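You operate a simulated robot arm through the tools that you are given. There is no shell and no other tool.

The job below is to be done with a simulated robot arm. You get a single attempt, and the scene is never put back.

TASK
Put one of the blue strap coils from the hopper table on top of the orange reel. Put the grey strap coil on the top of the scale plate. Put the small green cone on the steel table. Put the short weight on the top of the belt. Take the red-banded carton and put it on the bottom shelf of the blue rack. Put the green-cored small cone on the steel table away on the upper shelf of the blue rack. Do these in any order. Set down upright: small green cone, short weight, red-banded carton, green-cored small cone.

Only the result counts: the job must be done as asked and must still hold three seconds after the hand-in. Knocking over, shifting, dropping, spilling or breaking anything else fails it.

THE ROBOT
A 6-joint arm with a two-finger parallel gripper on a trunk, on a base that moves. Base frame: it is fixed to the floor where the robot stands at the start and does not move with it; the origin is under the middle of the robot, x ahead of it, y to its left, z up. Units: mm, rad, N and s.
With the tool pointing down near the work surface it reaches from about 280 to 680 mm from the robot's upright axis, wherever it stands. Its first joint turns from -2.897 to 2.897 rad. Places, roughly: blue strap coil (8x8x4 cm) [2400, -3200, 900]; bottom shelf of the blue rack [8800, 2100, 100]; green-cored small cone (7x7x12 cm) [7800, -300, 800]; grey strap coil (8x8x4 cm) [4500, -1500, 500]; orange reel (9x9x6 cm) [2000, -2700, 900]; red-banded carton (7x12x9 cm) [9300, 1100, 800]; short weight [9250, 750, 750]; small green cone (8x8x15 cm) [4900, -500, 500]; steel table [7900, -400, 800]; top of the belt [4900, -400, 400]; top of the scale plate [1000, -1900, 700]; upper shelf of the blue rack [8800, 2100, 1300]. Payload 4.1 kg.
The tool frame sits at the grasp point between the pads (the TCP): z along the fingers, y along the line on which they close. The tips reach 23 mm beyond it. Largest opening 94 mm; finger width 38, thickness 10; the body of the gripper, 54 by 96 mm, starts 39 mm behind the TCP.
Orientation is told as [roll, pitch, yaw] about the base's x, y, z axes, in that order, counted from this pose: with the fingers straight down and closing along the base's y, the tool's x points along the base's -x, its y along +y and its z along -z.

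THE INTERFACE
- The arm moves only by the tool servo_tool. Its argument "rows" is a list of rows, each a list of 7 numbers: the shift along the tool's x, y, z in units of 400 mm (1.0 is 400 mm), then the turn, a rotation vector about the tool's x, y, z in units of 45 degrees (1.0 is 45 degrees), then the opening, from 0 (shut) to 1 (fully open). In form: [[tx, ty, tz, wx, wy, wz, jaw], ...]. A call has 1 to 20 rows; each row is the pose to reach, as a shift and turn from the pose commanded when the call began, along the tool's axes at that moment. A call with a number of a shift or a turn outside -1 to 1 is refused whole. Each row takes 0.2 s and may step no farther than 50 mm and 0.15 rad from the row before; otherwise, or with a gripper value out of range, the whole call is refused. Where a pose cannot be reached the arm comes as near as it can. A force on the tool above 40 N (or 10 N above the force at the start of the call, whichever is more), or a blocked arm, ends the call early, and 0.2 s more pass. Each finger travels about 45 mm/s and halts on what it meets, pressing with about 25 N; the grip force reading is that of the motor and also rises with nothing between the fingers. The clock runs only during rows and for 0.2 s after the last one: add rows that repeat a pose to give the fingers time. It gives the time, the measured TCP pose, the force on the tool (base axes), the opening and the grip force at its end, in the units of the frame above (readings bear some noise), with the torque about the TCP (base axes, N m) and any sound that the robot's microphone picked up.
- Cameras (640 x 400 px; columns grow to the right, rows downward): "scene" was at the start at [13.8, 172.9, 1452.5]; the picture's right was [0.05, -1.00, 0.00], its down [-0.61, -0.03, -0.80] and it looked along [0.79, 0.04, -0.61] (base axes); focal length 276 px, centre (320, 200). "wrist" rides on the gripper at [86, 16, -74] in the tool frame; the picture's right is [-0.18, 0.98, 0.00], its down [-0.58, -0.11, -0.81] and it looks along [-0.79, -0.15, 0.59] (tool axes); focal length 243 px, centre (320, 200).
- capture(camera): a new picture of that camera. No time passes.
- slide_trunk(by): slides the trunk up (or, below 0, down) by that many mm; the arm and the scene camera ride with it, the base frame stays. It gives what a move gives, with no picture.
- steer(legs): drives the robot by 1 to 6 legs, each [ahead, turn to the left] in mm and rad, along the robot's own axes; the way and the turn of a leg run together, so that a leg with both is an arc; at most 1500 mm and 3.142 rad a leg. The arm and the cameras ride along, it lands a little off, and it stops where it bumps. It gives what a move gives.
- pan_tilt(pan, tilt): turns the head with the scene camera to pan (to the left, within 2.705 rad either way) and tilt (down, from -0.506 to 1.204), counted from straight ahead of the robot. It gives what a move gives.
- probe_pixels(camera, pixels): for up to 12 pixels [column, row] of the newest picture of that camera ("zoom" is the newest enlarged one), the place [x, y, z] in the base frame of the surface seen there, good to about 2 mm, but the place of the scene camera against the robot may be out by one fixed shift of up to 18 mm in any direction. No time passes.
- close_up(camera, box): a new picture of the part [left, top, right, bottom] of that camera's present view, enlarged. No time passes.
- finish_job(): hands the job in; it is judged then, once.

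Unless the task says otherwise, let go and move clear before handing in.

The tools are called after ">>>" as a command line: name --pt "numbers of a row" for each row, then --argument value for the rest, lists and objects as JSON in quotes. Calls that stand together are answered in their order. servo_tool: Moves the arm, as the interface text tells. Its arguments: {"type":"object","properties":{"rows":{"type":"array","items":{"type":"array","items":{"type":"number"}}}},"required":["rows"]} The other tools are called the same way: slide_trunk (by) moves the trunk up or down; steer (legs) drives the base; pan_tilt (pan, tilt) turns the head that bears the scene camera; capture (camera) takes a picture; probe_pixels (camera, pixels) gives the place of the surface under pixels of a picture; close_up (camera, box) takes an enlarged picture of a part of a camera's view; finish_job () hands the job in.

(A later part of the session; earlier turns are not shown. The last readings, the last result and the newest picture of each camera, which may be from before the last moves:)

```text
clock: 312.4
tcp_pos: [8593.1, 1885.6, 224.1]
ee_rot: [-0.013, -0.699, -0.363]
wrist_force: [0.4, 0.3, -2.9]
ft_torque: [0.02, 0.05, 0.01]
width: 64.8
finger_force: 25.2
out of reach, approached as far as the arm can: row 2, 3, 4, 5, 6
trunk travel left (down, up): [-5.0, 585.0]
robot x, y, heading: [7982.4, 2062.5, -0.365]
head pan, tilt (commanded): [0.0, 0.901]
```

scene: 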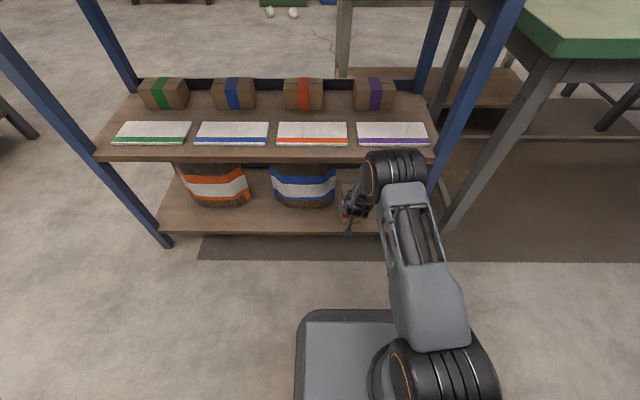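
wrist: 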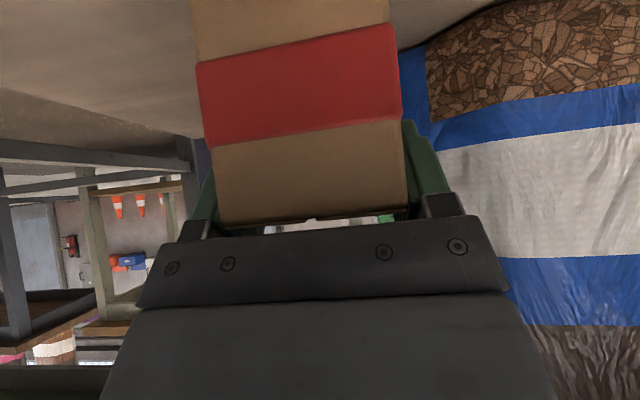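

At the arm's limit, z=224. I use the trunk's last 5 mm.

>>> slide_trunk --by -5

>>> servo_tool --pt "-0.012 0 0.012 0 0 0 0.4" --pt "-0.0106 0 0.0196 0 0 0 0.4" --pt "-0.0106 0 0.0196 0 0 0 0.4"

>>> capture --camera "wrist"

>>> close_up --camera "scene" --box '[260, 140, 460, 260]'

```text
clock: 312.9
tcp_pos: [8594.1, 1884.4, 217.9]
ee_rot: [-0.011, -0.701, -0.362]
wrist_force: [0.5, -0.2, 0.6]
ft_torque: [0.05, -0.28, -0.02]
width: 64.8
finger_force: 25.4
trunk travel left (down, up): [0.0, 590.0]
robot x, y, heading: [7980.7, 2062.3, -0.361]
head pan, tilt (commanded): [0.0, 0.901]
```

```text
clock: 313.7
tcp_pos: [8601.2, 1883.0, 218.2]
ee_rot: [-0.012, -0.704, -0.364]
wrist_force: [-5.7, 0.8, 22.9]
ft_torque: [0.72, -0.15, 0.22]
width: 65.3
finger_force: 25.6
trunk travel left (down, up): [0.0, 590.0]
robot x, y, heading: [7984.6, 2061.0, -0.366]
head pan, tilt (commanded): [0.0, 0.901]
```

```text
taken
```

wrist: 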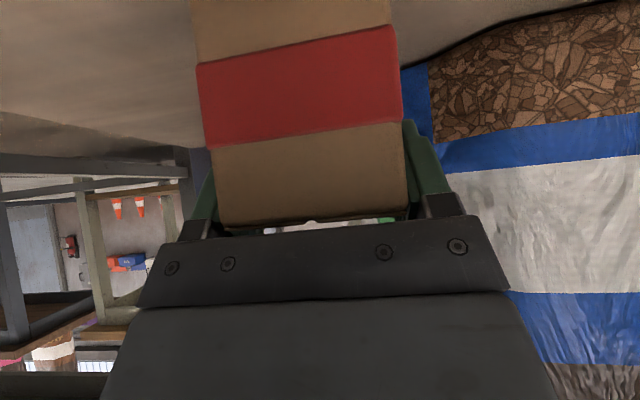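

```text
3.20 times, centred on (360, 200) of scene
```

zoom: 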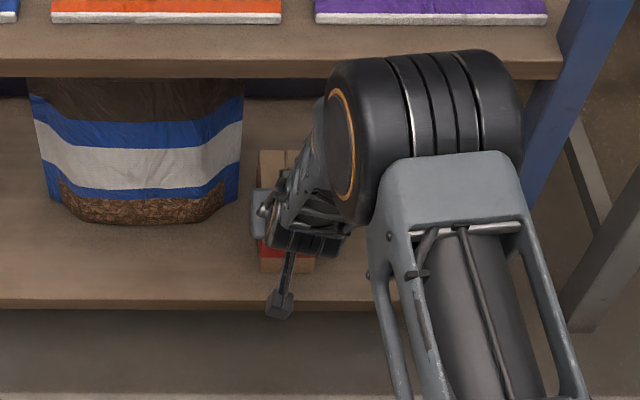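

The carton now rests on the shelf (23 N contact). I ease off and open.

>>> servo_tool --pt "-0.0035 0 -0.0042 0 0 0 0.4" --pt "-0.0035 0 -0.0042 0 0 0 0.4"

>>> servo_tool --pt "0 0 0 0 0 0 0.72" --pt "0 0 0 0 0 0 0.8" --pt "0 0 0 0 0 0 0.86" --pt "0 0 0 0 0 0 0.86" --pt "0 0 0 0 0 0 0.86"

>>> capture --camera "wrist"

```text
clock: 314.3
tcp_pos: [8601.6, 1882.1, 216.5]
ee_rot: [-0.014, -0.7, -0.361]
wrist_force: [5.6, -1.3, 8.6]
ft_torque: [0.07, -0.85, -0.13]
width: 64.7
finger_force: 25.3
trunk travel left (down, up): [0.0, 590.0]
robot x, y, heading: [7980.5, 2063.6, -0.367]
head pan, tilt (commanded): [0.0, 0.901]
```

```text
clock: 315.5
tcp_pos: [8600.1, 1882.7, 216.5]
ee_rot: [-0.014, -0.698, -0.363]
wrist_force: [0.9, -0.9, -0.2]
ft_torque: [-0.05, -0.01, -0.01]
width: 80.9
finger_force: 0.2
trunk travel left (down, up): [0.0, 590.0]
robot x, y, heading: [7983.6, 2062.3, -0.363]
head pan, tilt (commanded): [0.0, 0.901]
```

```text
taken
```

wrist: 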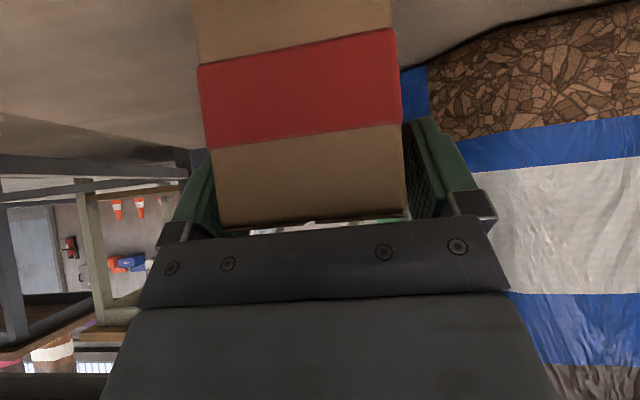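

Open. I lift straight up 50 mm until the fingertips clear the carton, then go back and up out of the rack.

>>> servo_tool --pt "-0.02 0 -0.024 0 0 0 0.86" --pt "-0.04 0 -0.048 0 0 0 0.86" --pt "-0.0804 0 -0.0958 0 0 0 0.86" --pt "-0.0804 0 -0.0958 0 0 0 0.86"

>>> capture --camera "wrist"

```text
clock: 316.5
tcp_pos: [8602.2, 1883.3, 266.1]
ee_rot: [-0.012, -0.697, -0.363]
wrist_force: [0.0, 0.2, -0.8]
ft_torque: [0.02, -0.01, 0.0]
width: 81.0
finger_force: 0.1
trunk travel left (down, up): [0.0, 590.0]
robot x, y, heading: [7985.5, 2062.2, -0.361]
head pan, tilt (commanded): [0.0, 0.901]
```

```text
taken
```

wrist: 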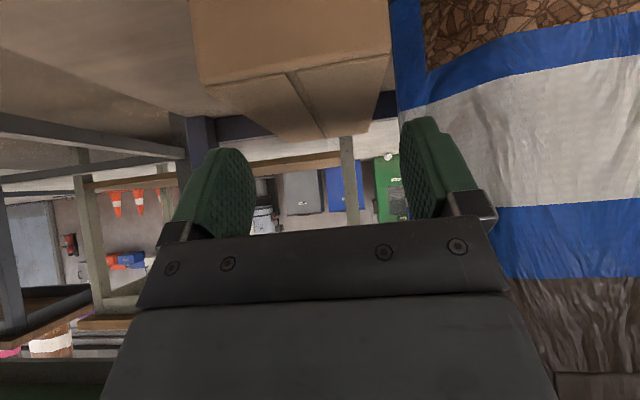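

The carton stands free. I withdraw back and up.

>>> servo_tool --pt "-0.004 0 -0.114 0 0 0 0.86" --pt "-0.008 0 -0.228 0 0 0 0.86" --pt "-0.012 0 -0.342 0 0 0 0.86" --pt "-0.016 0 -0.456 0 0 0 0.86" --pt "-0.02 0 -0.57 0 0 0 0.86" --pt "-0.024 0 -0.684 0 0 0 0.86" --pt "-0.024 0 -0.684 0 0 0 0.86"

>>> capture --camera "scene"

>>> close_up --camera "scene" --box '[200, 80, 460, 260]'

>>> capture --camera "wrist"

```text
clock: 318.1
tcp_pos: [8443.8, 1947.4, 484.1]
ee_rot: [-0.012, -0.698, -0.363]
wrist_force: [-0.9, 0.8, 0.3]
ft_torque: [0.0, -0.02, 0.02]
width: 80.8
finger_force: 0.0
trunk travel left (down, up): [0.0, 590.0]
robot x, y, heading: [7980.8, 2062.1, -0.366]
head pan, tilt (commanded): [0.0, 0.901]
```

```text
taken
```

scene: 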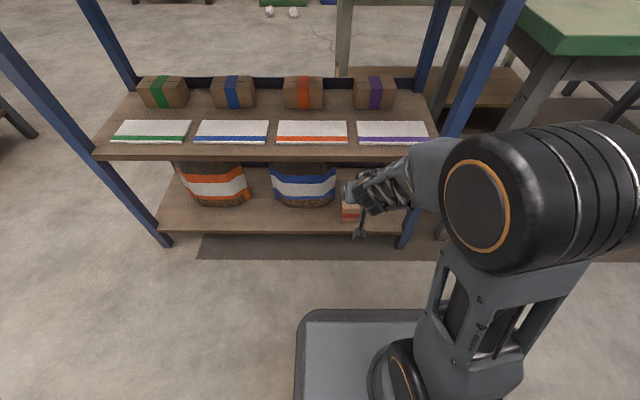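

```text
2.22 times, centred on (330, 170) of scene
```

zoom: 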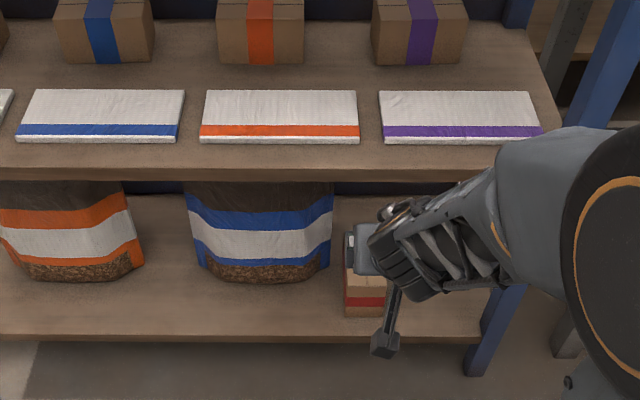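

```text
taken
```

wrist: 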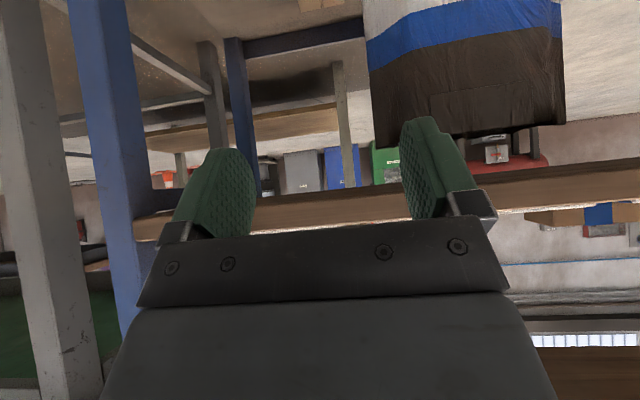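

The carton stands on the bottom shelf. I raise the trunk, retract, and return the tool to straight-down.

>>> slide_trunk --by 400

>>> servo_tool --pt "0.067 0 -0.056 0 0 0 1" --pt "0.134 0 -0.1125 0 0 0 1" --pt "0.134 0 -0.1125 0 0 0 1"

>>> servo_tool --pt "0 0 0 0 0.15 0 1" --pt "0 0 0 0 0.3 0 1" --pt "0 0 0 0 0.45 0 1" --pt "0 0 0 0 0.6 0 1" --pt "0 0 0 0 0.75 0 1" --pt "0 0 0 0 0.889 0 1" --pt "0 0 0 0 0.889 0 1"

```text
clock: 321.9
tcp_pos: [8445.9, 1947.4, 882.3]
ee_rot: [-0.011, -0.698, -0.361]
wrist_force: [-0.2, 0.5, -0.3]
ft_torque: [-0.02, 0.02, -0.02]
width: 81.1
finger_force: 0.0
trunk travel left (down, up): [-400.0, 190.0]
robot x, y, heading: [7984.5, 2062.6, -0.364]
head pan, tilt (commanded): [0.0, 0.901]
```

```text
clock: 322.7
tcp_pos: [8394.4, 1970.9, 885.8]
ee_rot: [-0.011, -0.698, -0.363]
wrist_force: [-0.7, -0.4, 0.6]
ft_torque: [0.0, -0.02, 0.0]
width: 94.2
finger_force: 0.1
out of reach, approached as far as the arm can: row 2, 3
trunk travel left (down, up): [-400.0, 190.0]
robot x, y, heading: [7987.0, 2062.8, -0.358]
head pan, tilt (commanded): [0.0, 0.901]
```

```text
clock: 324.3
tcp_pos: [8394.3, 1970.9, 886.1]
ee_rot: [-0.01, 0.002, -0.37]
wrist_force: [-0.8, 0.7, -0.2]
ft_torque: [0.0, -0.04, -0.01]
width: 94.0
finger_force: 0.1
out of reach, approached as far as the arm can: row 1, 2
trunk travel left (down, up): [-400.0, 190.0]
robot x, y, heading: [7982.7, 2060.8, -0.365]
head pan, tilt (commanded): [0.0, 0.901]
```

Straight-down again. I retract, raise, move off forward a little, and drive round to the east side of the wood table for the weight.

>>> servo_tool --pt "0.1 0 0 0 0 0 1" --pt "0.18 0 0 0 0 0 1" --pt "0.18 0 0 0 0 0 1"

>>> slide_trunk --by 185

>>> steer --legs '[[75, 0], [0, 1.47], [1264, 0], [0, -1.49], [1079, 0]]'

```text
clock: 325.1
tcp_pos: [8325.4, 1997.3, 885.5]
ee_rot: [-0.008, 0.0, -0.37]
wrist_force: [-0.8, 0.2, -0.3]
ft_torque: [0.01, 0.0, -0.04]
width: 93.9
finger_force: 0.1
trunk travel left (down, up): [-400.0, 190.0]
robot x, y, heading: [7983.2, 2061.5, -0.366]
head pan, tilt (commanded): [0.0, 0.901]
```

```text
clock: 327.2
tcp_pos: [8325.0, 1997.1, 1069.4]
ee_rot: [-0.011, 0.0, -0.37]
wrist_force: [0.3, -0.1, 0.1]
ft_torque: [0.0, -0.01, -0.03]
width: 94.0
finger_force: 0.1
trunk travel left (down, up): [-585.0, 5.0]
robot x, y, heading: [7979.8, 2062.3, -0.363]
head pan, tilt (commanded): [0.0, 0.901]
```

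```text
clock: 346.6
tcp_pos: [9981.6, 2651.0, 1070.6]
ee_rot: [-0.01, -0.001, -0.418]
wrist_force: [0.1, -0.2, -0.2]
ft_torque: [0.02, 0.01, 0.02]
width: 94.0
finger_force: 0.0
trunk travel left (down, up): [-585.0, 5.0]
robot x, y, heading: [9639.9, 2734.4, -0.404]
head pan, tilt (commanded): [0.0, 0.901]
```

>>> steer --legs '[[0, -0.689], [1108, 0], [0, -0.8], [1202, 0], [0, -1.61]]'

>>> pan_tilt --pan 0.1 --tilt 0.8

>>> capture --camera "scene"

>>> capture --camera "wrist"

```text
clock: 365.9
tcp_pos: [9419.7, 675.1, 1069.6]
ee_rot: [-0.01, 0.002, 2.757]
wrist_force: [0.2, 0.4, -0.7]
ft_torque: [0.0, 0.04, -0.05]
width: 93.9
finger_force: 0.0
trunk travel left (down, up): [-585.0, 5.0]
robot x, y, heading: [9764.5, 605.0, 2.762]
head pan, tilt (commanded): [0.0, 0.901]
```

```text
clock: 366.6
tcp_pos: [9418.9, 674.0, 1069.3]
ee_rot: [-0.012, 0.001, 2.756]
wrist_force: [0.9, 0.3, 0.2]
ft_torque: [-0.01, 0.03, 0.01]
width: 93.9
finger_force: 0.1
trunk travel left (down, up): [-585.0, 5.0]
robot x, y, heading: [9760.0, 605.2, 2.765]
head pan, tilt (commanded): [0.099, 0.799]
```

```text
taken
```

scene: 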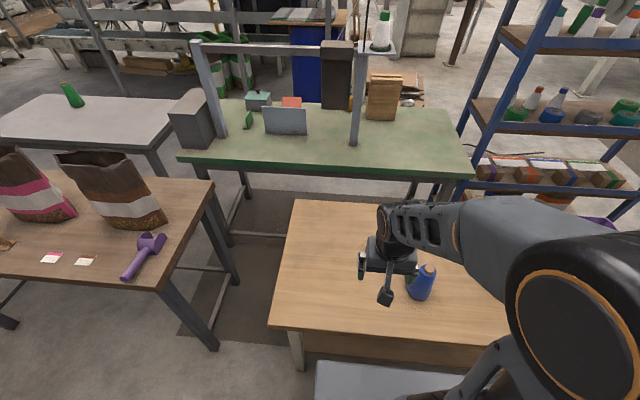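

```text
taken
```

wrist: 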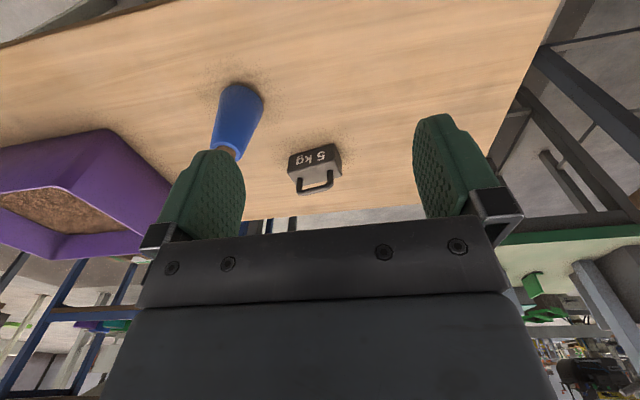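

The weight with its handle is in view (315,165). I'll zoom in and measure its body, handle and orientation.

>>> close_up --camera "wrist" --box '[260, 120, 380, 210]'

>>> probe_pixels --camera "zoom" --pixels '[[155, 190], [410, 130], [160, 260], [435, 195], [290, 340], [390, 290], [225, 290], [300, 215], [195, 225], [330, 270], [425, 170], [240, 370]]'

```text
4.44 times, centred on (320, 165) of wrist
```

zoom: 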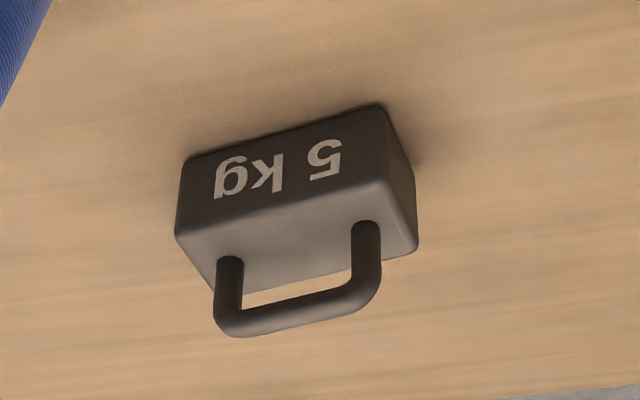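

```text
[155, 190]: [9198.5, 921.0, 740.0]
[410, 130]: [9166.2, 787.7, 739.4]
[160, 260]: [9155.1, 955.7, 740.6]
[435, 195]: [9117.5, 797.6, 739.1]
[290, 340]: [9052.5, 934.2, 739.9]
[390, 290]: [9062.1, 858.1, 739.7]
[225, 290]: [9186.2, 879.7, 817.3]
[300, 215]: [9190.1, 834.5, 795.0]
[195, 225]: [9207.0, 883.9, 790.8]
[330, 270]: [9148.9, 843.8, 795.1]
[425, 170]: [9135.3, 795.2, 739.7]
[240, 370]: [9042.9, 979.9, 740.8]
```

>>> probe_pixels --camera "zoom" --pixels '[[290, 312], [250, 322], [340, 298], [228, 270], [366, 240], [230, 310], [372, 280], [290, 322], [185, 180], [385, 110], [178, 235], [412, 245]]'

```text
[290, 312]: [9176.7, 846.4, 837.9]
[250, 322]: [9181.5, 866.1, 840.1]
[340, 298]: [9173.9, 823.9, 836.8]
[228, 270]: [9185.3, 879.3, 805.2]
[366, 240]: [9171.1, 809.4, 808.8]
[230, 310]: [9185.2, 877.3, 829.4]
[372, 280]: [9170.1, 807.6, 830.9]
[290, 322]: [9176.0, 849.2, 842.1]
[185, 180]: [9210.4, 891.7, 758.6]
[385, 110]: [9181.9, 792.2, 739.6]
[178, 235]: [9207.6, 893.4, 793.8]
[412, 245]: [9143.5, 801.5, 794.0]
```

The body is ~100×45×55 mm with a bar handle at z≈832–844, centre about (9173,846), bar direction 1.374 rad. I'll move 70 mm closer and turn the tool so it closes across the bar.

>>> steer --legs '[[70, 0]]'

>>> servo_tool --pt "0 0 0 0 0 0.18 1" --pt "0 0 0 0 0 0.36 1" --pt "0 0 0 0 0 0.54 1" --pt "0 0 0 0 0 0.72 1" --pt "0 0 0 0 0 0.88 1" --pt "0 0 0 0 0 0.88 1"

>>> servo_tool --pt "0 0 0 0 0 0.18 1" --pt "0 0 0 0 0 0.36 1" --pt "0 0 0 0 0 0.54 1" --pt "0 0 0 0 0 0.72 1" --pt "0 0 0 0 0 0.88 1" --pt "0 0 0 0 0 0.88 1"

>>> capture --camera "wrist"

>>> capture --camera "scene"

```text
clock: 367.6
tcp_pos: [9353.3, 700.3, 1069.6]
ee_rot: [-0.012, -0.001, 2.759]
wrist_force: [-0.1, 0.3, -0.1]
ft_torque: [0.0, -0.03, 0.0]
width: 94.0
finger_force: 0.1
trunk travel left (down, up): [-585.0, 5.0]
robot x, y, heading: [9694.3, 631.3, 2.762]
head pan, tilt (commanded): [0.099, 0.799]
```

```text
clock: 369.0
tcp_pos: [9354.2, 700.9, 1069.6]
ee_rot: [-0.005, -0.007, 2.064]
wrist_force: [-0.2, -0.1, 0.9]
ft_torque: [0.02, 0.0, -0.02]
width: 94.0
finger_force: 0.0
trunk travel left (down, up): [-585.0, 5.0]
robot x, y, heading: [9696.1, 629.8, 2.764]
head pan, tilt (commanded): [0.099, 0.799]
```

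```text
clock: 370.4
tcp_pos: [9353.6, 700.4, 1068.9]
ee_rot: [-0.003, -0.01, 1.373]
wrist_force: [-0.3, -0.9, 0.4]
ft_torque: [-0.04, 0.02, 0.02]
width: 93.9
finger_force: 0.0
trunk travel left (down, up): [-585.0, 5.0]
robot x, y, heading: [9693.7, 630.3, 2.763]
head pan, tilt (commanded): [0.099, 0.799]
```

```text
taken
```

wrist: 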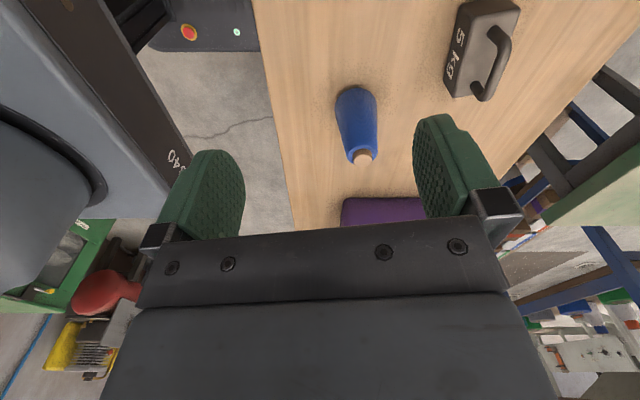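

```text
taken
```

scene: 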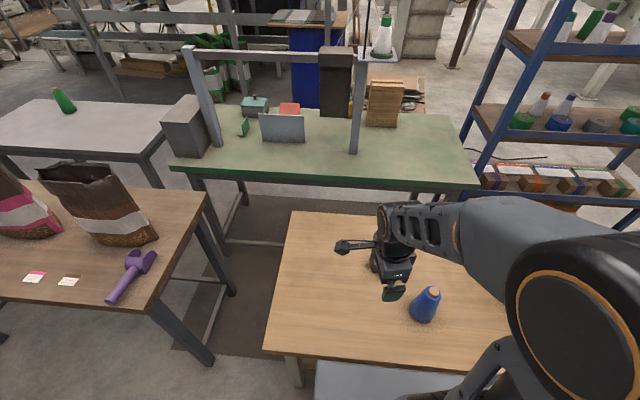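

The tool closes across the bar now. I move above the handle and stop at z≈890 for a check.

>>> servo_tool --pt "-0.054 0.103 0 0 0 0 1" --pt "-0.108 0.206 0 0 0 0 1" --pt "-0.162 0.309 0 0 0 0 1" --pt "-0.216 0.412 0 0 0 0 1" --pt "-0.2695 0.5145 0 0 0 0 1" --pt "-0.2695 0.5145 0.1 0 0 0 1" --pt "-0.2695 0.5145 0.2 0 0 0 1" --pt "-0.2695 0.5145 0.3 0 0 0 1" --pt "-0.2695 0.5145 0.4 0 0 0 1" --pt "-0.2695 0.5145 0.445 0 0 0 1" --pt "-0.2695 0.5145 0.445 0 0 0 1"

>>> capture --camera "wrist"

>>> capture --camera "scene"

```text
clock: 372.8
tcp_pos: [9173.4, 848.2, 892.3]
ee_rot: [-0.002, -0.009, 1.375]
wrist_force: [-0.1, 0.6, 0.8]
ft_torque: [-0.01, -0.01, 0.02]
width: 94.1
finger_force: 0.1
trunk travel left (down, up): [-585.0, 5.0]
robot x, y, heading: [9697.9, 632.8, 2.765]
head pan, tilt (commanded): [0.099, 0.799]
```

```text
taken
```

wrist: 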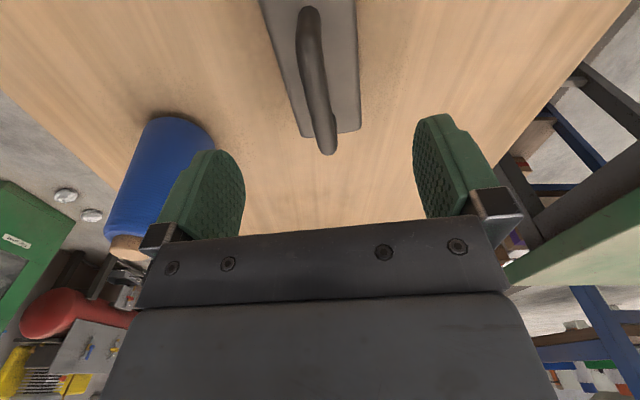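

```text
taken
```

scene: 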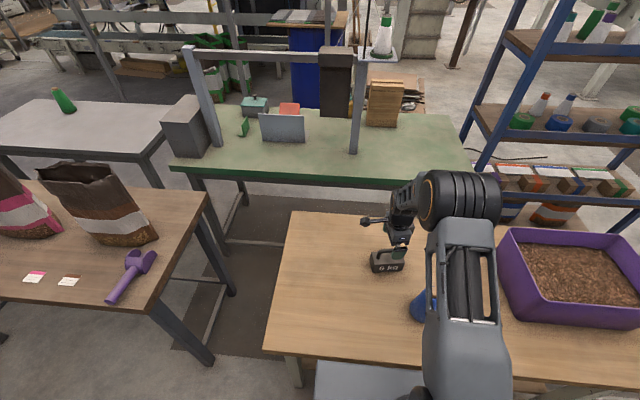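

>>> probe_pixels --camera "wrist" --pixels '[[308, 25], [313, 60], [318, 90], [325, 120], [330, 148], [300, 30], [320, 30], [305, 70], [330, 70], [313, 105], [335, 110], [150, 180]]'

>>> close_up --camera "wrist" --box '[240, 0, 400, 160]'

```text
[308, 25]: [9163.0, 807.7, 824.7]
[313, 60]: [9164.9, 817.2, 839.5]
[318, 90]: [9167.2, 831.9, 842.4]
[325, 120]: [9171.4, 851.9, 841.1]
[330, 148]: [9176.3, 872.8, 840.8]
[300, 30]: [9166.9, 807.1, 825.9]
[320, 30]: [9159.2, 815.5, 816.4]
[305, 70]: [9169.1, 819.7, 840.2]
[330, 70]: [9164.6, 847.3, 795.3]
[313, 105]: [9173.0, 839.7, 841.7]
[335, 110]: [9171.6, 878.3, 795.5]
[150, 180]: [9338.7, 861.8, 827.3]
```

```text
2.50 times, centred on (320, 80) of wrist
```

zoom: 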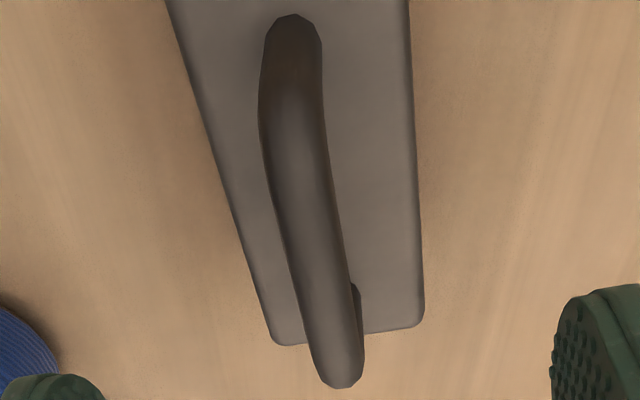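

The bar runs through about (9171,843), top z 842. I centre on it, descend to z≈831 and close.

>>> servo_tool --pt "0.014 0.003 0.05 0 0 0 1" --pt "0.014 0.003 0.1 0 0 0 1" --pt "0.014 0.003 0.153 0 0 0 1" --pt "0.014 0.003 0.153 0 0 0 1"

>>> servo_tool --pt "0 0 0 0 0 0 0.6" --pt "0 0 0 0 0 0 0.3" --pt "0 0 0 0 0 0 0.1" --pt "0 0 0 0 0 0 0" --pt "0 0 0 0 0 0 0" --pt "0 0 0 0 0 0 0" --pt "0 0 0 0 0 0 0"

>>> capture --camera "wrist"

```text
clock: 373.8
tcp_pos: [9170.1, 843.2, 830.4]
ee_rot: [-0.003, -0.01, 1.373]
wrist_force: [0.4, -0.1, -0.4]
ft_torque: [0.0, 0.0, -0.01]
width: 94.1
finger_force: 0.1
trunk travel left (down, up): [-585.0, 5.0]
robot x, y, heading: [9695.6, 627.6, 2.765]
head pan, tilt (commanded): [0.099, 0.799]
```

```text
clock: 375.4
tcp_pos: [9172.3, 842.8, 831.3]
ee_rot: [-0.002, -0.009, 1.375]
wrist_force: [2.3, -0.7, -0.1]
ft_torque: [-0.02, 0.0, -0.04]
width: 13.5
finger_force: 25.0
trunk travel left (down, up): [-585.0, 5.0]
robot x, y, heading: [9698.1, 631.6, 2.764]
head pan, tilt (commanded): [0.099, 0.799]
```

```text
taken
```

wrist: 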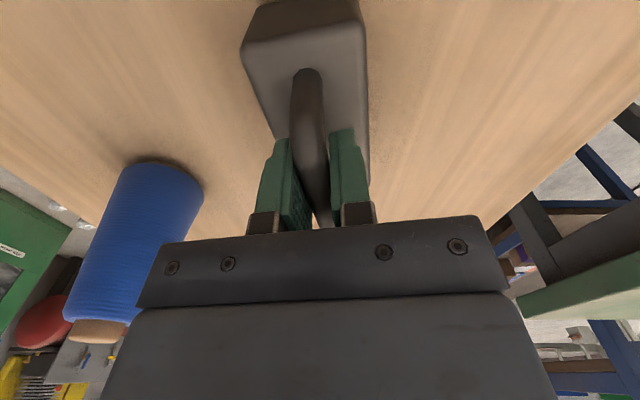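

Gripped on the bar (13.5 mm). I test-lift a few millimetres and read the force.

>>> servo_tool --pt "0 0 -0.005 0 0 0 0" --pt "0 0 -0.01 0 0 0 0" --pt "0 0 -0.015 0 0 0 0" --pt "0 0 -0.02 0 0 0 0" --pt "0 0 -0.02 0 0 0 0"

>>> capture --camera "wrist"

```text
clock: 376.6
tcp_pos: [9170.7, 843.7, 838.4]
ee_rot: [-0.001, -0.009, 1.376]
wrist_force: [-0.8, -0.2, -5.7]
ft_torque: [-0.01, 0.03, 0.03]
width: 13.4
finger_force: 25.4
trunk travel left (down, up): [-585.0, 5.0]
robot x, y, heading: [9696.0, 628.7, 2.764]
head pan, tilt (commanded): [0.099, 0.799]
```

```text
taken
```

wrist: 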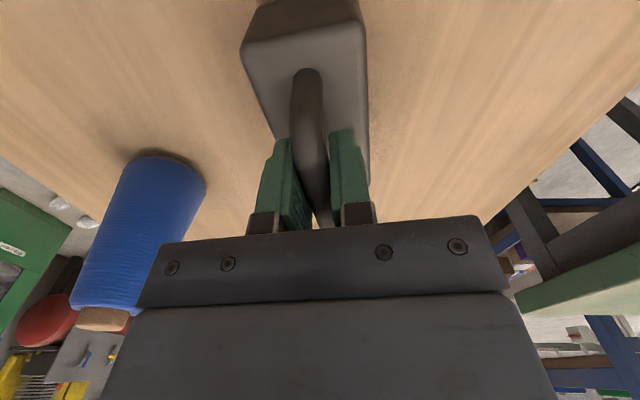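

It weighs only ~0.5 kg ("short" weight indeed), so the grip holds. I lift it fully, retract and look south for a shorter way back to the belt.

>>> servo_tool --pt "0 0 -0.06 0 0 0 0" --pt "0 0 -0.16 0 0 0 0" --pt "0 0 -0.26 0 0 0 0" --pt "0 0 -0.36 0 0 0 0" --pt "0 0 -0.46 0 0 0 0" --pt "0 -0.1 -0.5 0 0 0 0" --pt "0.02 -0.2 -0.5 0 0 0 0" --pt "0.05 -0.3 -0.5 0 0 0 0" --pt "0.1 -0.38 -0.5 0 0 0 0" --pt "0.15 -0.46 -0.5 0 0 0 0" --pt "0.2 -0.54 -0.5 0 0 0 0" --pt "0.2 -0.54 -0.5 0 0 0 0"

>>> pan_tilt --pan 1.1 --tilt 0.45

>>> capture --camera "scene"

>>> capture --camera "wrist"

```text
clock: 379.2
tcp_pos: [9366.8, 720.3, 1038.4]
ee_rot: [-0.001, -0.009, 1.377]
wrist_force: [-0.2, -0.4, -5.2]
ft_torque: [-0.05, 0.01, 0.0]
width: 13.6
finger_force: 25.2
trunk travel left (down, up): [-585.0, 5.0]
robot x, y, heading: [9694.7, 632.3, 2.758]
head pan, tilt (commanded): [0.099, 0.799]
```

```text
clock: 380.4
tcp_pos: [9367.5, 720.2, 1037.8]
ee_rot: [-0.002, -0.008, 1.375]
wrist_force: [0.1, -0.1, -6.6]
ft_torque: [0.01, -0.01, 0.03]
width: 13.7
finger_force: 24.6
trunk travel left (down, up): [-585.0, 5.0]
robot x, y, heading: [9698.0, 630.4, 2.763]
head pan, tilt (commanded): [1.1, 0.45]
```

```text
taken
```

scene: 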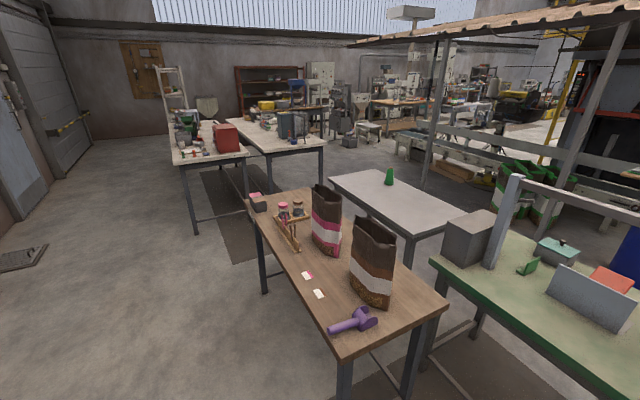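

```text
taken
```

wrist: 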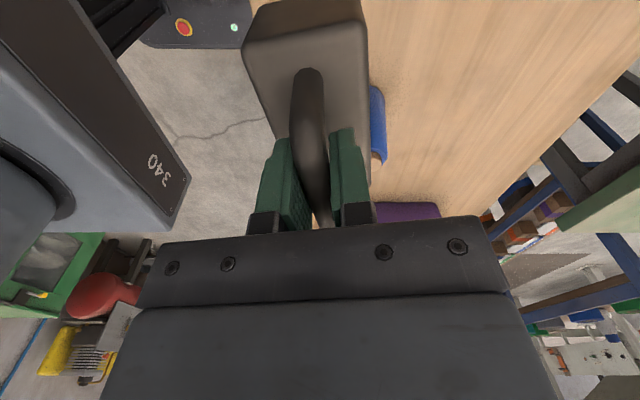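

>>> probe_pixels --camera "scene" --pixels '[[250, 205], [265, 290], [248, 157], [195, 230], [324, 147], [268, 155], [332, 180], [320, 185], [245, 215], [310, 190], [230, 260], [300, 180]]'

>>> close_up --camera "scene" --box '[160, 100, 480, 300]'

>>> probe_pixels --camera "zoom" --pixels '[[175, 170], [165, 180], [70, 255], [170, 240], [330, 130], [320, 190], [225, 205], [240, 190], [345, 155], [500, 260], [190, 310], [205, 375]]'

```text
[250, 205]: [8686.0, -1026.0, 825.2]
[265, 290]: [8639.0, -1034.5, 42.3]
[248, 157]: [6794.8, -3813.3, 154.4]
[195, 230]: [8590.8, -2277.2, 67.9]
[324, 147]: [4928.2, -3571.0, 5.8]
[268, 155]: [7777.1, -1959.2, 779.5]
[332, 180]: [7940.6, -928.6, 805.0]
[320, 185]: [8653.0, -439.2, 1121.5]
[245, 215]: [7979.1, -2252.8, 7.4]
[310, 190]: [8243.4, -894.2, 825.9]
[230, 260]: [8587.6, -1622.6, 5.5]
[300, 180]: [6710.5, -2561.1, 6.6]
```

```text
2.00 times, centred on (320, 200) of scene
```

zoom: 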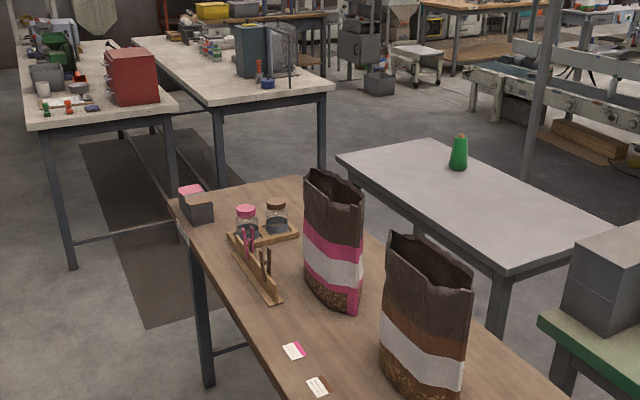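

```text
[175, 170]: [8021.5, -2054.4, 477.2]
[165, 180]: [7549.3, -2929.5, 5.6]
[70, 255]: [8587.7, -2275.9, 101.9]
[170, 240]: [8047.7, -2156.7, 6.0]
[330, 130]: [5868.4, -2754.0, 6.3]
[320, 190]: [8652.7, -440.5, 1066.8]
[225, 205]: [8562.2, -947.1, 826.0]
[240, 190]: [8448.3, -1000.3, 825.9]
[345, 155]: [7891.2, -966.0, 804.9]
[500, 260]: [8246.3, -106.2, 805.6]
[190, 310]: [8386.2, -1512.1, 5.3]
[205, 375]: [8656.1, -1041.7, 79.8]
```

The southern way round is open: ~1 m between the table ends. I'll drive south-east of the wood table, then west along y≈-1400.

>>> steer --legs '[[0, 1.68], [1500, 0], [554, 0], [0, -1.28]]'

>>> pan_tilt --pan 0.0 --tilt 0.45

>>> capture --camera "scene"

```text
clock: 397.8
tcp_pos: [8808.4, -1396.6, 1037.4]
ee_rot: [-0.003, -0.009, 1.795]
wrist_force: [-1.0, -1.0, -5.5]
ft_torque: [-0.03, 0.0, 0.0]
width: 13.7
finger_force: 24.9
trunk travel left (down, up): [-585.0, 5.0]
robot x, y, heading: [9144.3, -1346.3, -3.098]
head pan, tilt (commanded): [1.1, 0.45]
```

```text
clock: 399.1
tcp_pos: [8806.4, -1397.5, 1037.7]
ee_rot: [-0.002, -0.009, 1.796]
wrist_force: [0.2, -0.9, -6.2]
ft_torque: [-0.05, -0.04, 0.02]
width: 13.6
finger_force: 25.2
trunk travel left (down, up): [-585.0, 5.0]
robot x, y, heading: [9141.0, -1340.4, -3.099]
head pan, tilt (commanded): [0.0, 0.45]
```

```text
taken
```

scene: 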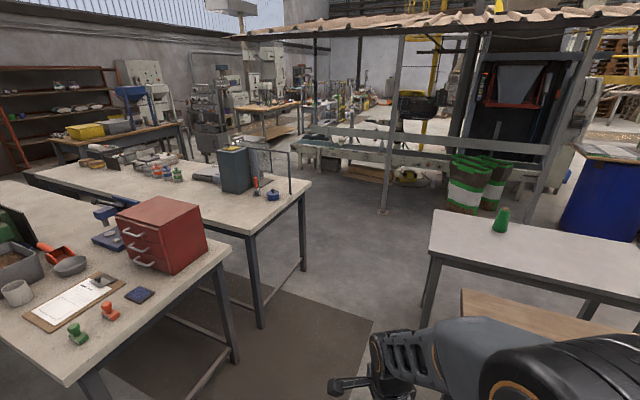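

>>> probe_pixels --camera "scene" --pixels '[[230, 240], [233, 360], [310, 185], [303, 268], [262, 325], [431, 250], [425, 320], [462, 292], [385, 212], [350, 260], [480, 345], [320, 230]]'

```text
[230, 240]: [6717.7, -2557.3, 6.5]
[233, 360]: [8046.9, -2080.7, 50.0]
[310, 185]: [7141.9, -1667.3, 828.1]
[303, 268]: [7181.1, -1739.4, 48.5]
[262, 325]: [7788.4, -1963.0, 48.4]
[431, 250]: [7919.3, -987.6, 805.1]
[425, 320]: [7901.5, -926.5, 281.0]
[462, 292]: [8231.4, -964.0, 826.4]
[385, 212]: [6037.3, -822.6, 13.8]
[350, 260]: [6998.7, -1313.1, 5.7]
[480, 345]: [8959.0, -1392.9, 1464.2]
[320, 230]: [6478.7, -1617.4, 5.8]
```

Table B's corner is at (7142,-1667) and the steel table's at (7919,-987). I'll steer a slightly bent line between them to the belt's far side.

>>> steer --legs '[[1143, 0.008], [0, -0.248], [1122, 0], [0, 0.201], [1500, 0], [150, 0]]'

>>> pan_tilt --pan 0.0 --tilt 0.8

>>> capture --camera "scene"

```text
clock: 419.9
tcp_pos: [4924.4, -1201.9, 1037.6]
ee_rot: [-0.004, -0.009, 1.744]
wrist_force: [-0.6, 0.2, -5.1]
ft_torque: [-0.04, 0.0, 0.01]
width: 13.8
finger_force: 24.6
trunk travel left (down, up): [-585.0, 5.0]
robot x, y, heading: [5263.2, -1167.8, 3.129]
head pan, tilt (commanded): [0.0, 0.45]
```

```text
clock: 420.7
tcp_pos: [4924.3, -1200.4, 1037.3]
ee_rot: [-0.002, -0.01, 1.746]
wrist_force: [0.7, 0.0, -6.6]
ft_torque: [-0.05, -0.03, 0.0]
width: 13.8
finger_force: 25.2
trunk travel left (down, up): [-585.0, 5.0]
robot x, y, heading: [5262.3, -1163.0, 3.132]
head pan, tilt (commanded): [0.0, 0.799]
```

```text
taken
```

scene: 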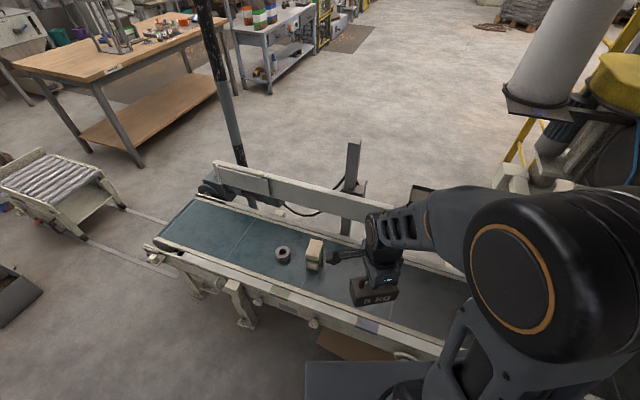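

I'm at the far side of the belt. I turn to face it squarely, lower the trunk, and view the belt with the wrist camera.

>>> steer --legs '[[0, -0.355]]'

>>> slide_trunk --by -360

>>> pan_tilt --pan 0.1 --tilt 0.7

>>> capture --camera "scene"

>>> capture --camera "wrist"

```text
clock: 422.2
tcp_pos: [4931.7, -1080.2, 1038.3]
ee_rot: [-0.001, -0.009, 1.391]
wrist_force: [0.4, -0.2, -5.3]
ft_torque: [-0.03, 0.01, 0.01]
width: 13.8
finger_force: 24.2
trunk travel left (down, up): [-585.0, 5.0]
robot x, y, heading: [5263.6, -1164.9, 2.78]
head pan, tilt (commanded): [0.0, 0.799]
```

```text
clock: 425.7
tcp_pos: [4932.3, -1079.9, 677.9]
ee_rot: [-0.001, -0.01, 1.392]
wrist_force: [-0.5, -0.8, -6.6]
ft_torque: [-0.02, -0.03, 0.01]
width: 13.5
finger_force: 24.9
trunk travel left (down, up): [-225.0, 365.0]
robot x, y, heading: [5262.0, -1161.0, 2.784]
head pan, tilt (commanded): [0.0, 0.799]
```

```text
clock: 426.4
tcp_pos: [4932.4, -1081.1, 678.0]
ee_rot: [0.0, -0.007, 1.39]
wrist_force: [0.4, -0.2, -6.3]
ft_torque: [-0.02, -0.01, -0.01]
width: 13.6
finger_force: 25.0
trunk travel left (down, up): [-225.0, 365.0]
robot x, y, heading: [5267.2, -1162.7, 2.777]
head pan, tilt (commanded): [0.099, 0.7]
```

```text
taken
```

scene: 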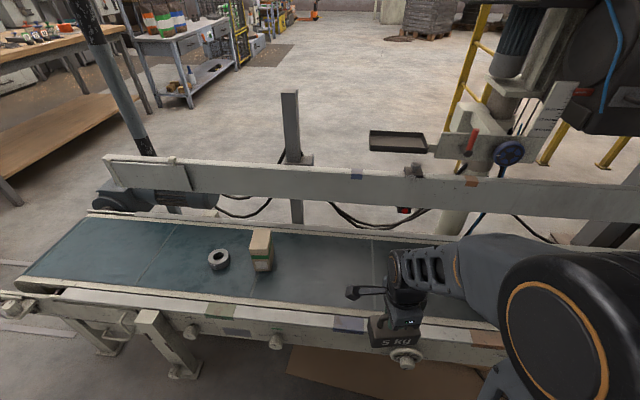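

```text
taken
```

wrist: 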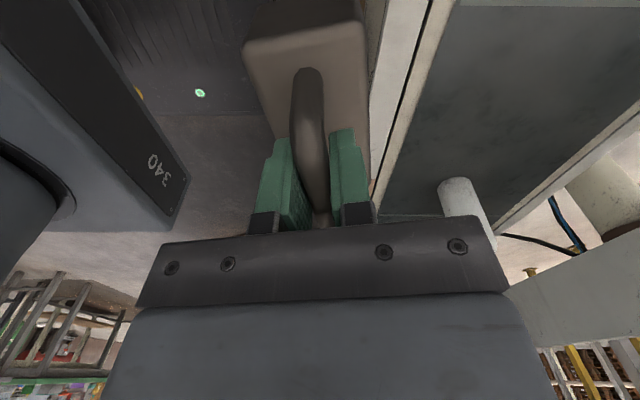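

>>> probe_pixels --camera "wrist" --pixels '[[450, 120], [520, 60], [600, 60], [420, 190], [560, 160], [470, 30], [460, 185], [400, 150], [640, 100], [420, 60]]'

>>> probe_pixels --camera "scene" --pixels '[[330, 260], [350, 290], [370, 245], [345, 235], [335, 310], [260, 270], [218, 258], [400, 235], [310, 315], [350, 320]]'

```text
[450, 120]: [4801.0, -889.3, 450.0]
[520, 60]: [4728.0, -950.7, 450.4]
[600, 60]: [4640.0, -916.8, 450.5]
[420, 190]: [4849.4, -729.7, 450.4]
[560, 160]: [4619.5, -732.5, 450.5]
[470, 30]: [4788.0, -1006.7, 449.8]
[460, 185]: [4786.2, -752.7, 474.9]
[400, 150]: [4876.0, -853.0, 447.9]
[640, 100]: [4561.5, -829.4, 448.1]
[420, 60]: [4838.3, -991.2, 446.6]
```

```text
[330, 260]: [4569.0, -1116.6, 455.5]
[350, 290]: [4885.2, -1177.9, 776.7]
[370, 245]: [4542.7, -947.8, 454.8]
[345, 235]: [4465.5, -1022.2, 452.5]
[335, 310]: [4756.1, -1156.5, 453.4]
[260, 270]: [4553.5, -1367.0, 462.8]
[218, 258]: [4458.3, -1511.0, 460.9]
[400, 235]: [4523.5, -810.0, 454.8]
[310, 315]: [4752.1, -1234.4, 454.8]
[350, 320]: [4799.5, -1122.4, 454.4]
```

The belt surface is at z≈450 and is free around (4690,-980). I carry the weight there and lower to just above the belt.

>>> servo_tool --pt "-0.023 0.107 0 0 0 0 0" --pt "-0.0465 0.2135 0 0 0 0 0" --pt "-0.07 0.32 0 0 0 0 0" --pt "-0.093 0.427 0 0 0 0 0" --pt "-0.1163 0.534 0 0 0 0 0" --pt "-0.1396 0.6406 0 0 0 0 0" --pt "-0.1396 0.6406 0 0 0 0 0" --pt "-0.1396 0.6406 0.1 0 0 0 0" --pt "-0.1396 0.6406 0.2 0 0 0 0" --pt "-0.1396 0.6406 0.28 0 0 0 0" --pt "-0.1396 0.6406 0.32 0 0 0 0" --pt "-0.1396 0.6406 0.32 0 0 0 0"

>>> capture --camera "scene"

>>> capture --camera "wrist"

```text
clock: 429.0
tcp_pos: [4690.9, -977.8, 548.1]
ee_rot: [-0.003, -0.007, 1.39]
wrist_force: [0.4, -0.6, -5.5]
ft_torque: [-0.03, 0.0, 0.0]
width: 13.6
finger_force: 25.1
trunk travel left (down, up): [-225.0, 365.0]
robot x, y, heading: [5261.7, -1163.1, 2.781]
head pan, tilt (commanded): [0.099, 0.7]
```

```text
taken
```

scene: 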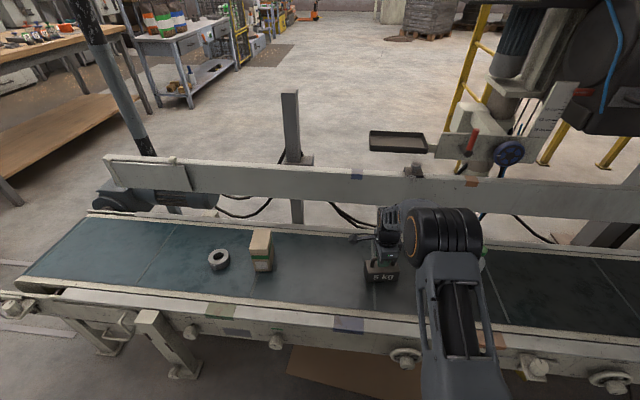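

```text
taken
```

wrist: 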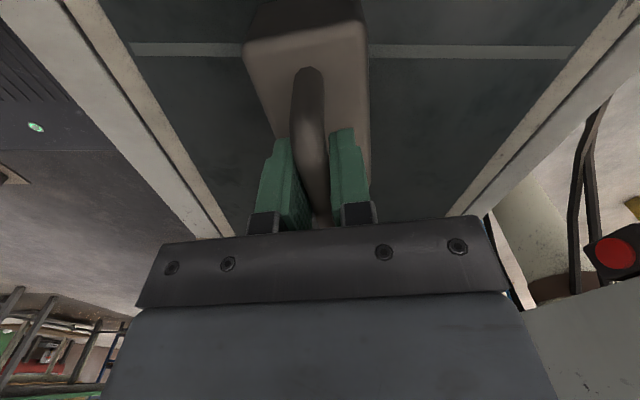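

The weight is ~7 mm above the belt. I lower to contact.

>>> servo_tool --pt "0 0 0.008 0 0 0 0" --pt "0 0 0.013 0 0 0 0" --pt "0 0 0.018 0 0 0 0" --pt "0 0 0.023 0 0 0 0" --pt "0 0 0.028 0 0 0 0" --pt "0 0 0.028 0 0 0 0"

```text
clock: 430.4
tcp_pos: [4690.9, -978.6, 541.6]
ee_rot: [0.003, -0.011, 1.392]
wrist_force: [-1.3, -1.9, 17.1]
ft_torque: [0.31, -0.06, -0.01]
width: 13.7
finger_force: 24.8
trunk travel left (down, up): [-225.0, 365.0]
robot x, y, heading: [5264.7, -1167.0, 2.776]
head pan, tilt (commanded): [0.099, 0.7]
```

Contact at 541.6. I ease off, open, and rise clear.

>>> servo_tool --pt "0 0 -0.006 0 0 0 0" --pt "0 0 -0.006 0 0 0 0.2" --pt "0 0 -0.006 0 0 0 0.4" --pt "0 0 -0.006 0 0 0 0.6" --pt "0 0 -0.006 0 0 0 0.8" --pt "0 0 -0.006 0 0 0 0.8" --pt "0 0 -0.1 0 0 0 0.8" --pt "0 0 -0.2 0 0 0 0.8" --pt "0 0 -0.3 0 0 0 0.8" --pt "0 0 -0.4 0 0 0 0.9" --pt "0 0 -0.4 0 0 0 1"

>>> capture --camera "scene"

>>> capture --camera "wrist"

```text
clock: 432.8
tcp_pos: [4690.6, -980.1, 699.2]
ee_rot: [-0.002, -0.009, 1.39]
wrist_force: [0.3, 0.8, -0.1]
ft_torque: [0.04, 0.01, 0.03]
width: 94.0
finger_force: 0.0
trunk travel left (down, up): [-225.0, 365.0]
robot x, y, heading: [5265.3, -1165.0, 2.781]
head pan, tilt (commanded): [0.099, 0.7]
```

```text
taken
```

scene: 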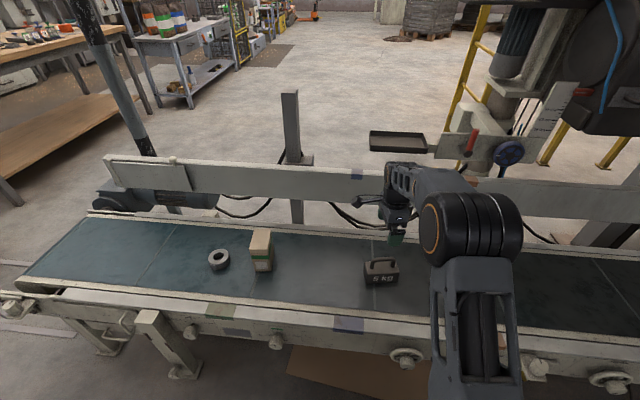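

```text
taken
```

wrist: 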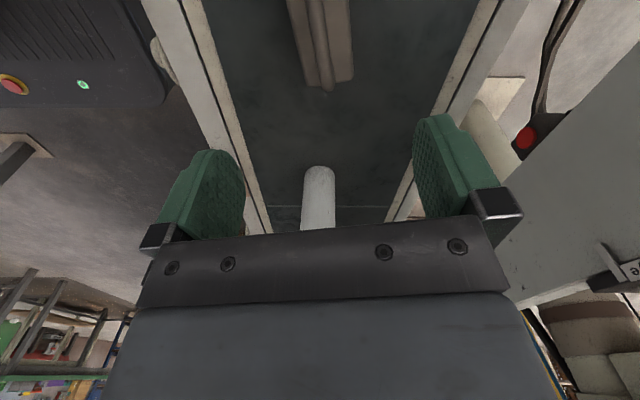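

The weight stands on the belt. Next the grey coil: I retract the arm and shift the base along the belt to about (5031,-1735).

>>> servo_tool --pt "0 -0.1 -0.05 0 0 0 1" --pt "0 -0.2 -0.1 0 0 0 1" --pt "0.02 -0.3 -0.1 0 0 0 1" --pt "0.04 -0.4 -0.1 0 0 0 1" --pt "0.06 -0.5 -0.1 0 0 0 1" --pt "0.08 -0.58 -0.1 0 0 0 1" --pt "0.08 -0.58 -0.1 0 0 0 1"

>>> steer --legs '[[0, 1.542], [616, 0], [0, -1.542]]'

>>> capture --camera "scene"

>>> capture --camera "wrist"

```text
clock: 434.4
tcp_pos: [4914.9, -1051.6, 739.0]
ee_rot: [-0.001, -0.01, 1.391]
wrist_force: [0.1, 0.5, -0.3]
ft_torque: [0.01, 0.0, 0.02]
width: 94.0
finger_force: 0.0
trunk travel left (down, up): [-225.0, 365.0]
robot x, y, heading: [5261.7, -1163.7, 2.777]
head pan, tilt (commanded): [0.099, 0.7]
```

```text
clock: 443.2
tcp_pos: [4783.4, -2010.6, 740.0]
ee_rot: [-0.003, -0.009, 2.529]
wrist_force: [-0.2, 0.0, 0.8]
ft_torque: [-0.01, -0.04, -0.01]
width: 94.2
finger_force: 0.0
trunk travel left (down, up): [-225.0, 365.0]
robot x, y, heading: [5030.4, -1740.5, -2.354]
head pan, tilt (commanded): [0.099, 0.7]
stopped in leg 3: the robot was blocked; the commanded pose is now the measured one
```

```text
taken
```

scene: 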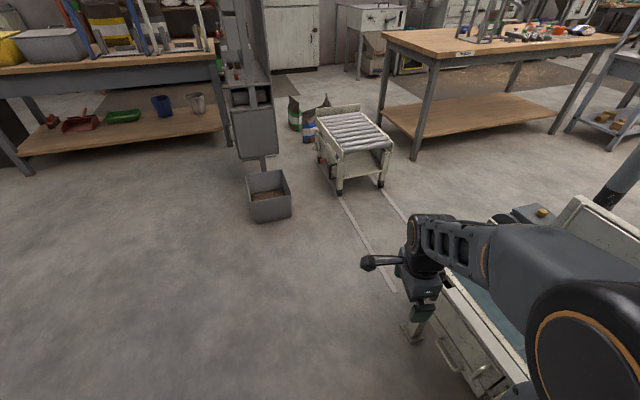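

```text
taken
```

wrist: 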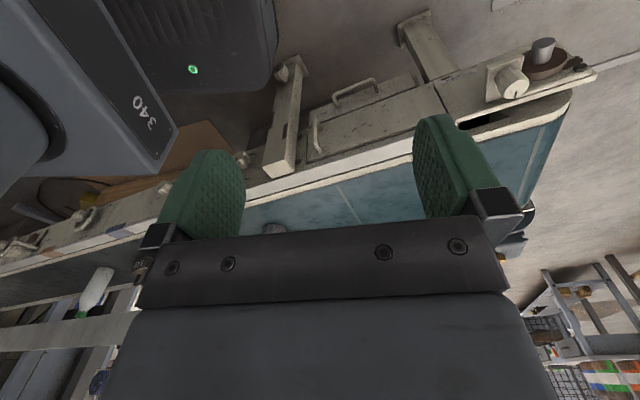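

The base turn was blocked—its corner met a belt support foot. I'll probe the foot and back away.

>>> probe_pixels --camera "wrist" --pixels '[[285, 68], [298, 70], [270, 60], [275, 85], [280, 150], [408, 25], [425, 20], [250, 95], [215, 95], [165, 160], [330, 90], [310, 130]]'

>>> pan_tilt --pan -0.9 --tilt 0.9

>>> capture --camera "scene"

```text
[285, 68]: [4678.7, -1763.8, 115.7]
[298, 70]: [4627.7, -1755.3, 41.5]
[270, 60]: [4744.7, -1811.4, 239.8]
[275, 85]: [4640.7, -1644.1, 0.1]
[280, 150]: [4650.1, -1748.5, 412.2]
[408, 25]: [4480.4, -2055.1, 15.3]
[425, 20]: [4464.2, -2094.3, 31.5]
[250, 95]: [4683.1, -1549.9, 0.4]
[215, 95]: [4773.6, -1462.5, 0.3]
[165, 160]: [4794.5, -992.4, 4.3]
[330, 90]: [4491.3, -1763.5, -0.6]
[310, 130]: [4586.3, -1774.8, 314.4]
```

```text
clock: 444.4
tcp_pos: [4783.4, -2010.2, 739.5]
ee_rot: [-0.002, -0.01, 2.53]
wrist_force: [0.2, 0.6, 0.4]
ft_torque: [-0.02, 0.01, 0.02]
width: 93.7
finger_force: 0.1
trunk travel left (down, up): [-225.0, 365.0]
robot x, y, heading: [5032.1, -1741.7, -2.352]
head pan, tilt (commanded): [-0.901, 0.901]
```

```text
taken
```

scene: 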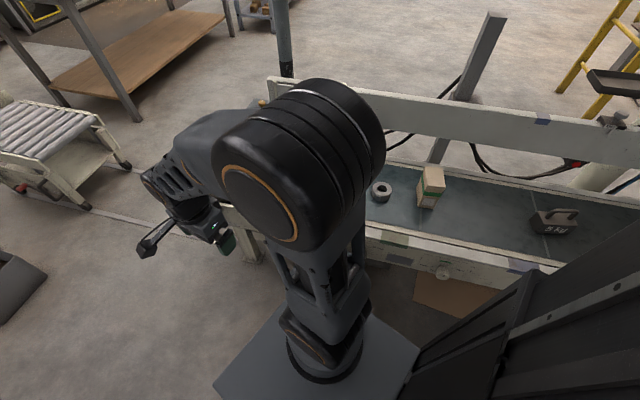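

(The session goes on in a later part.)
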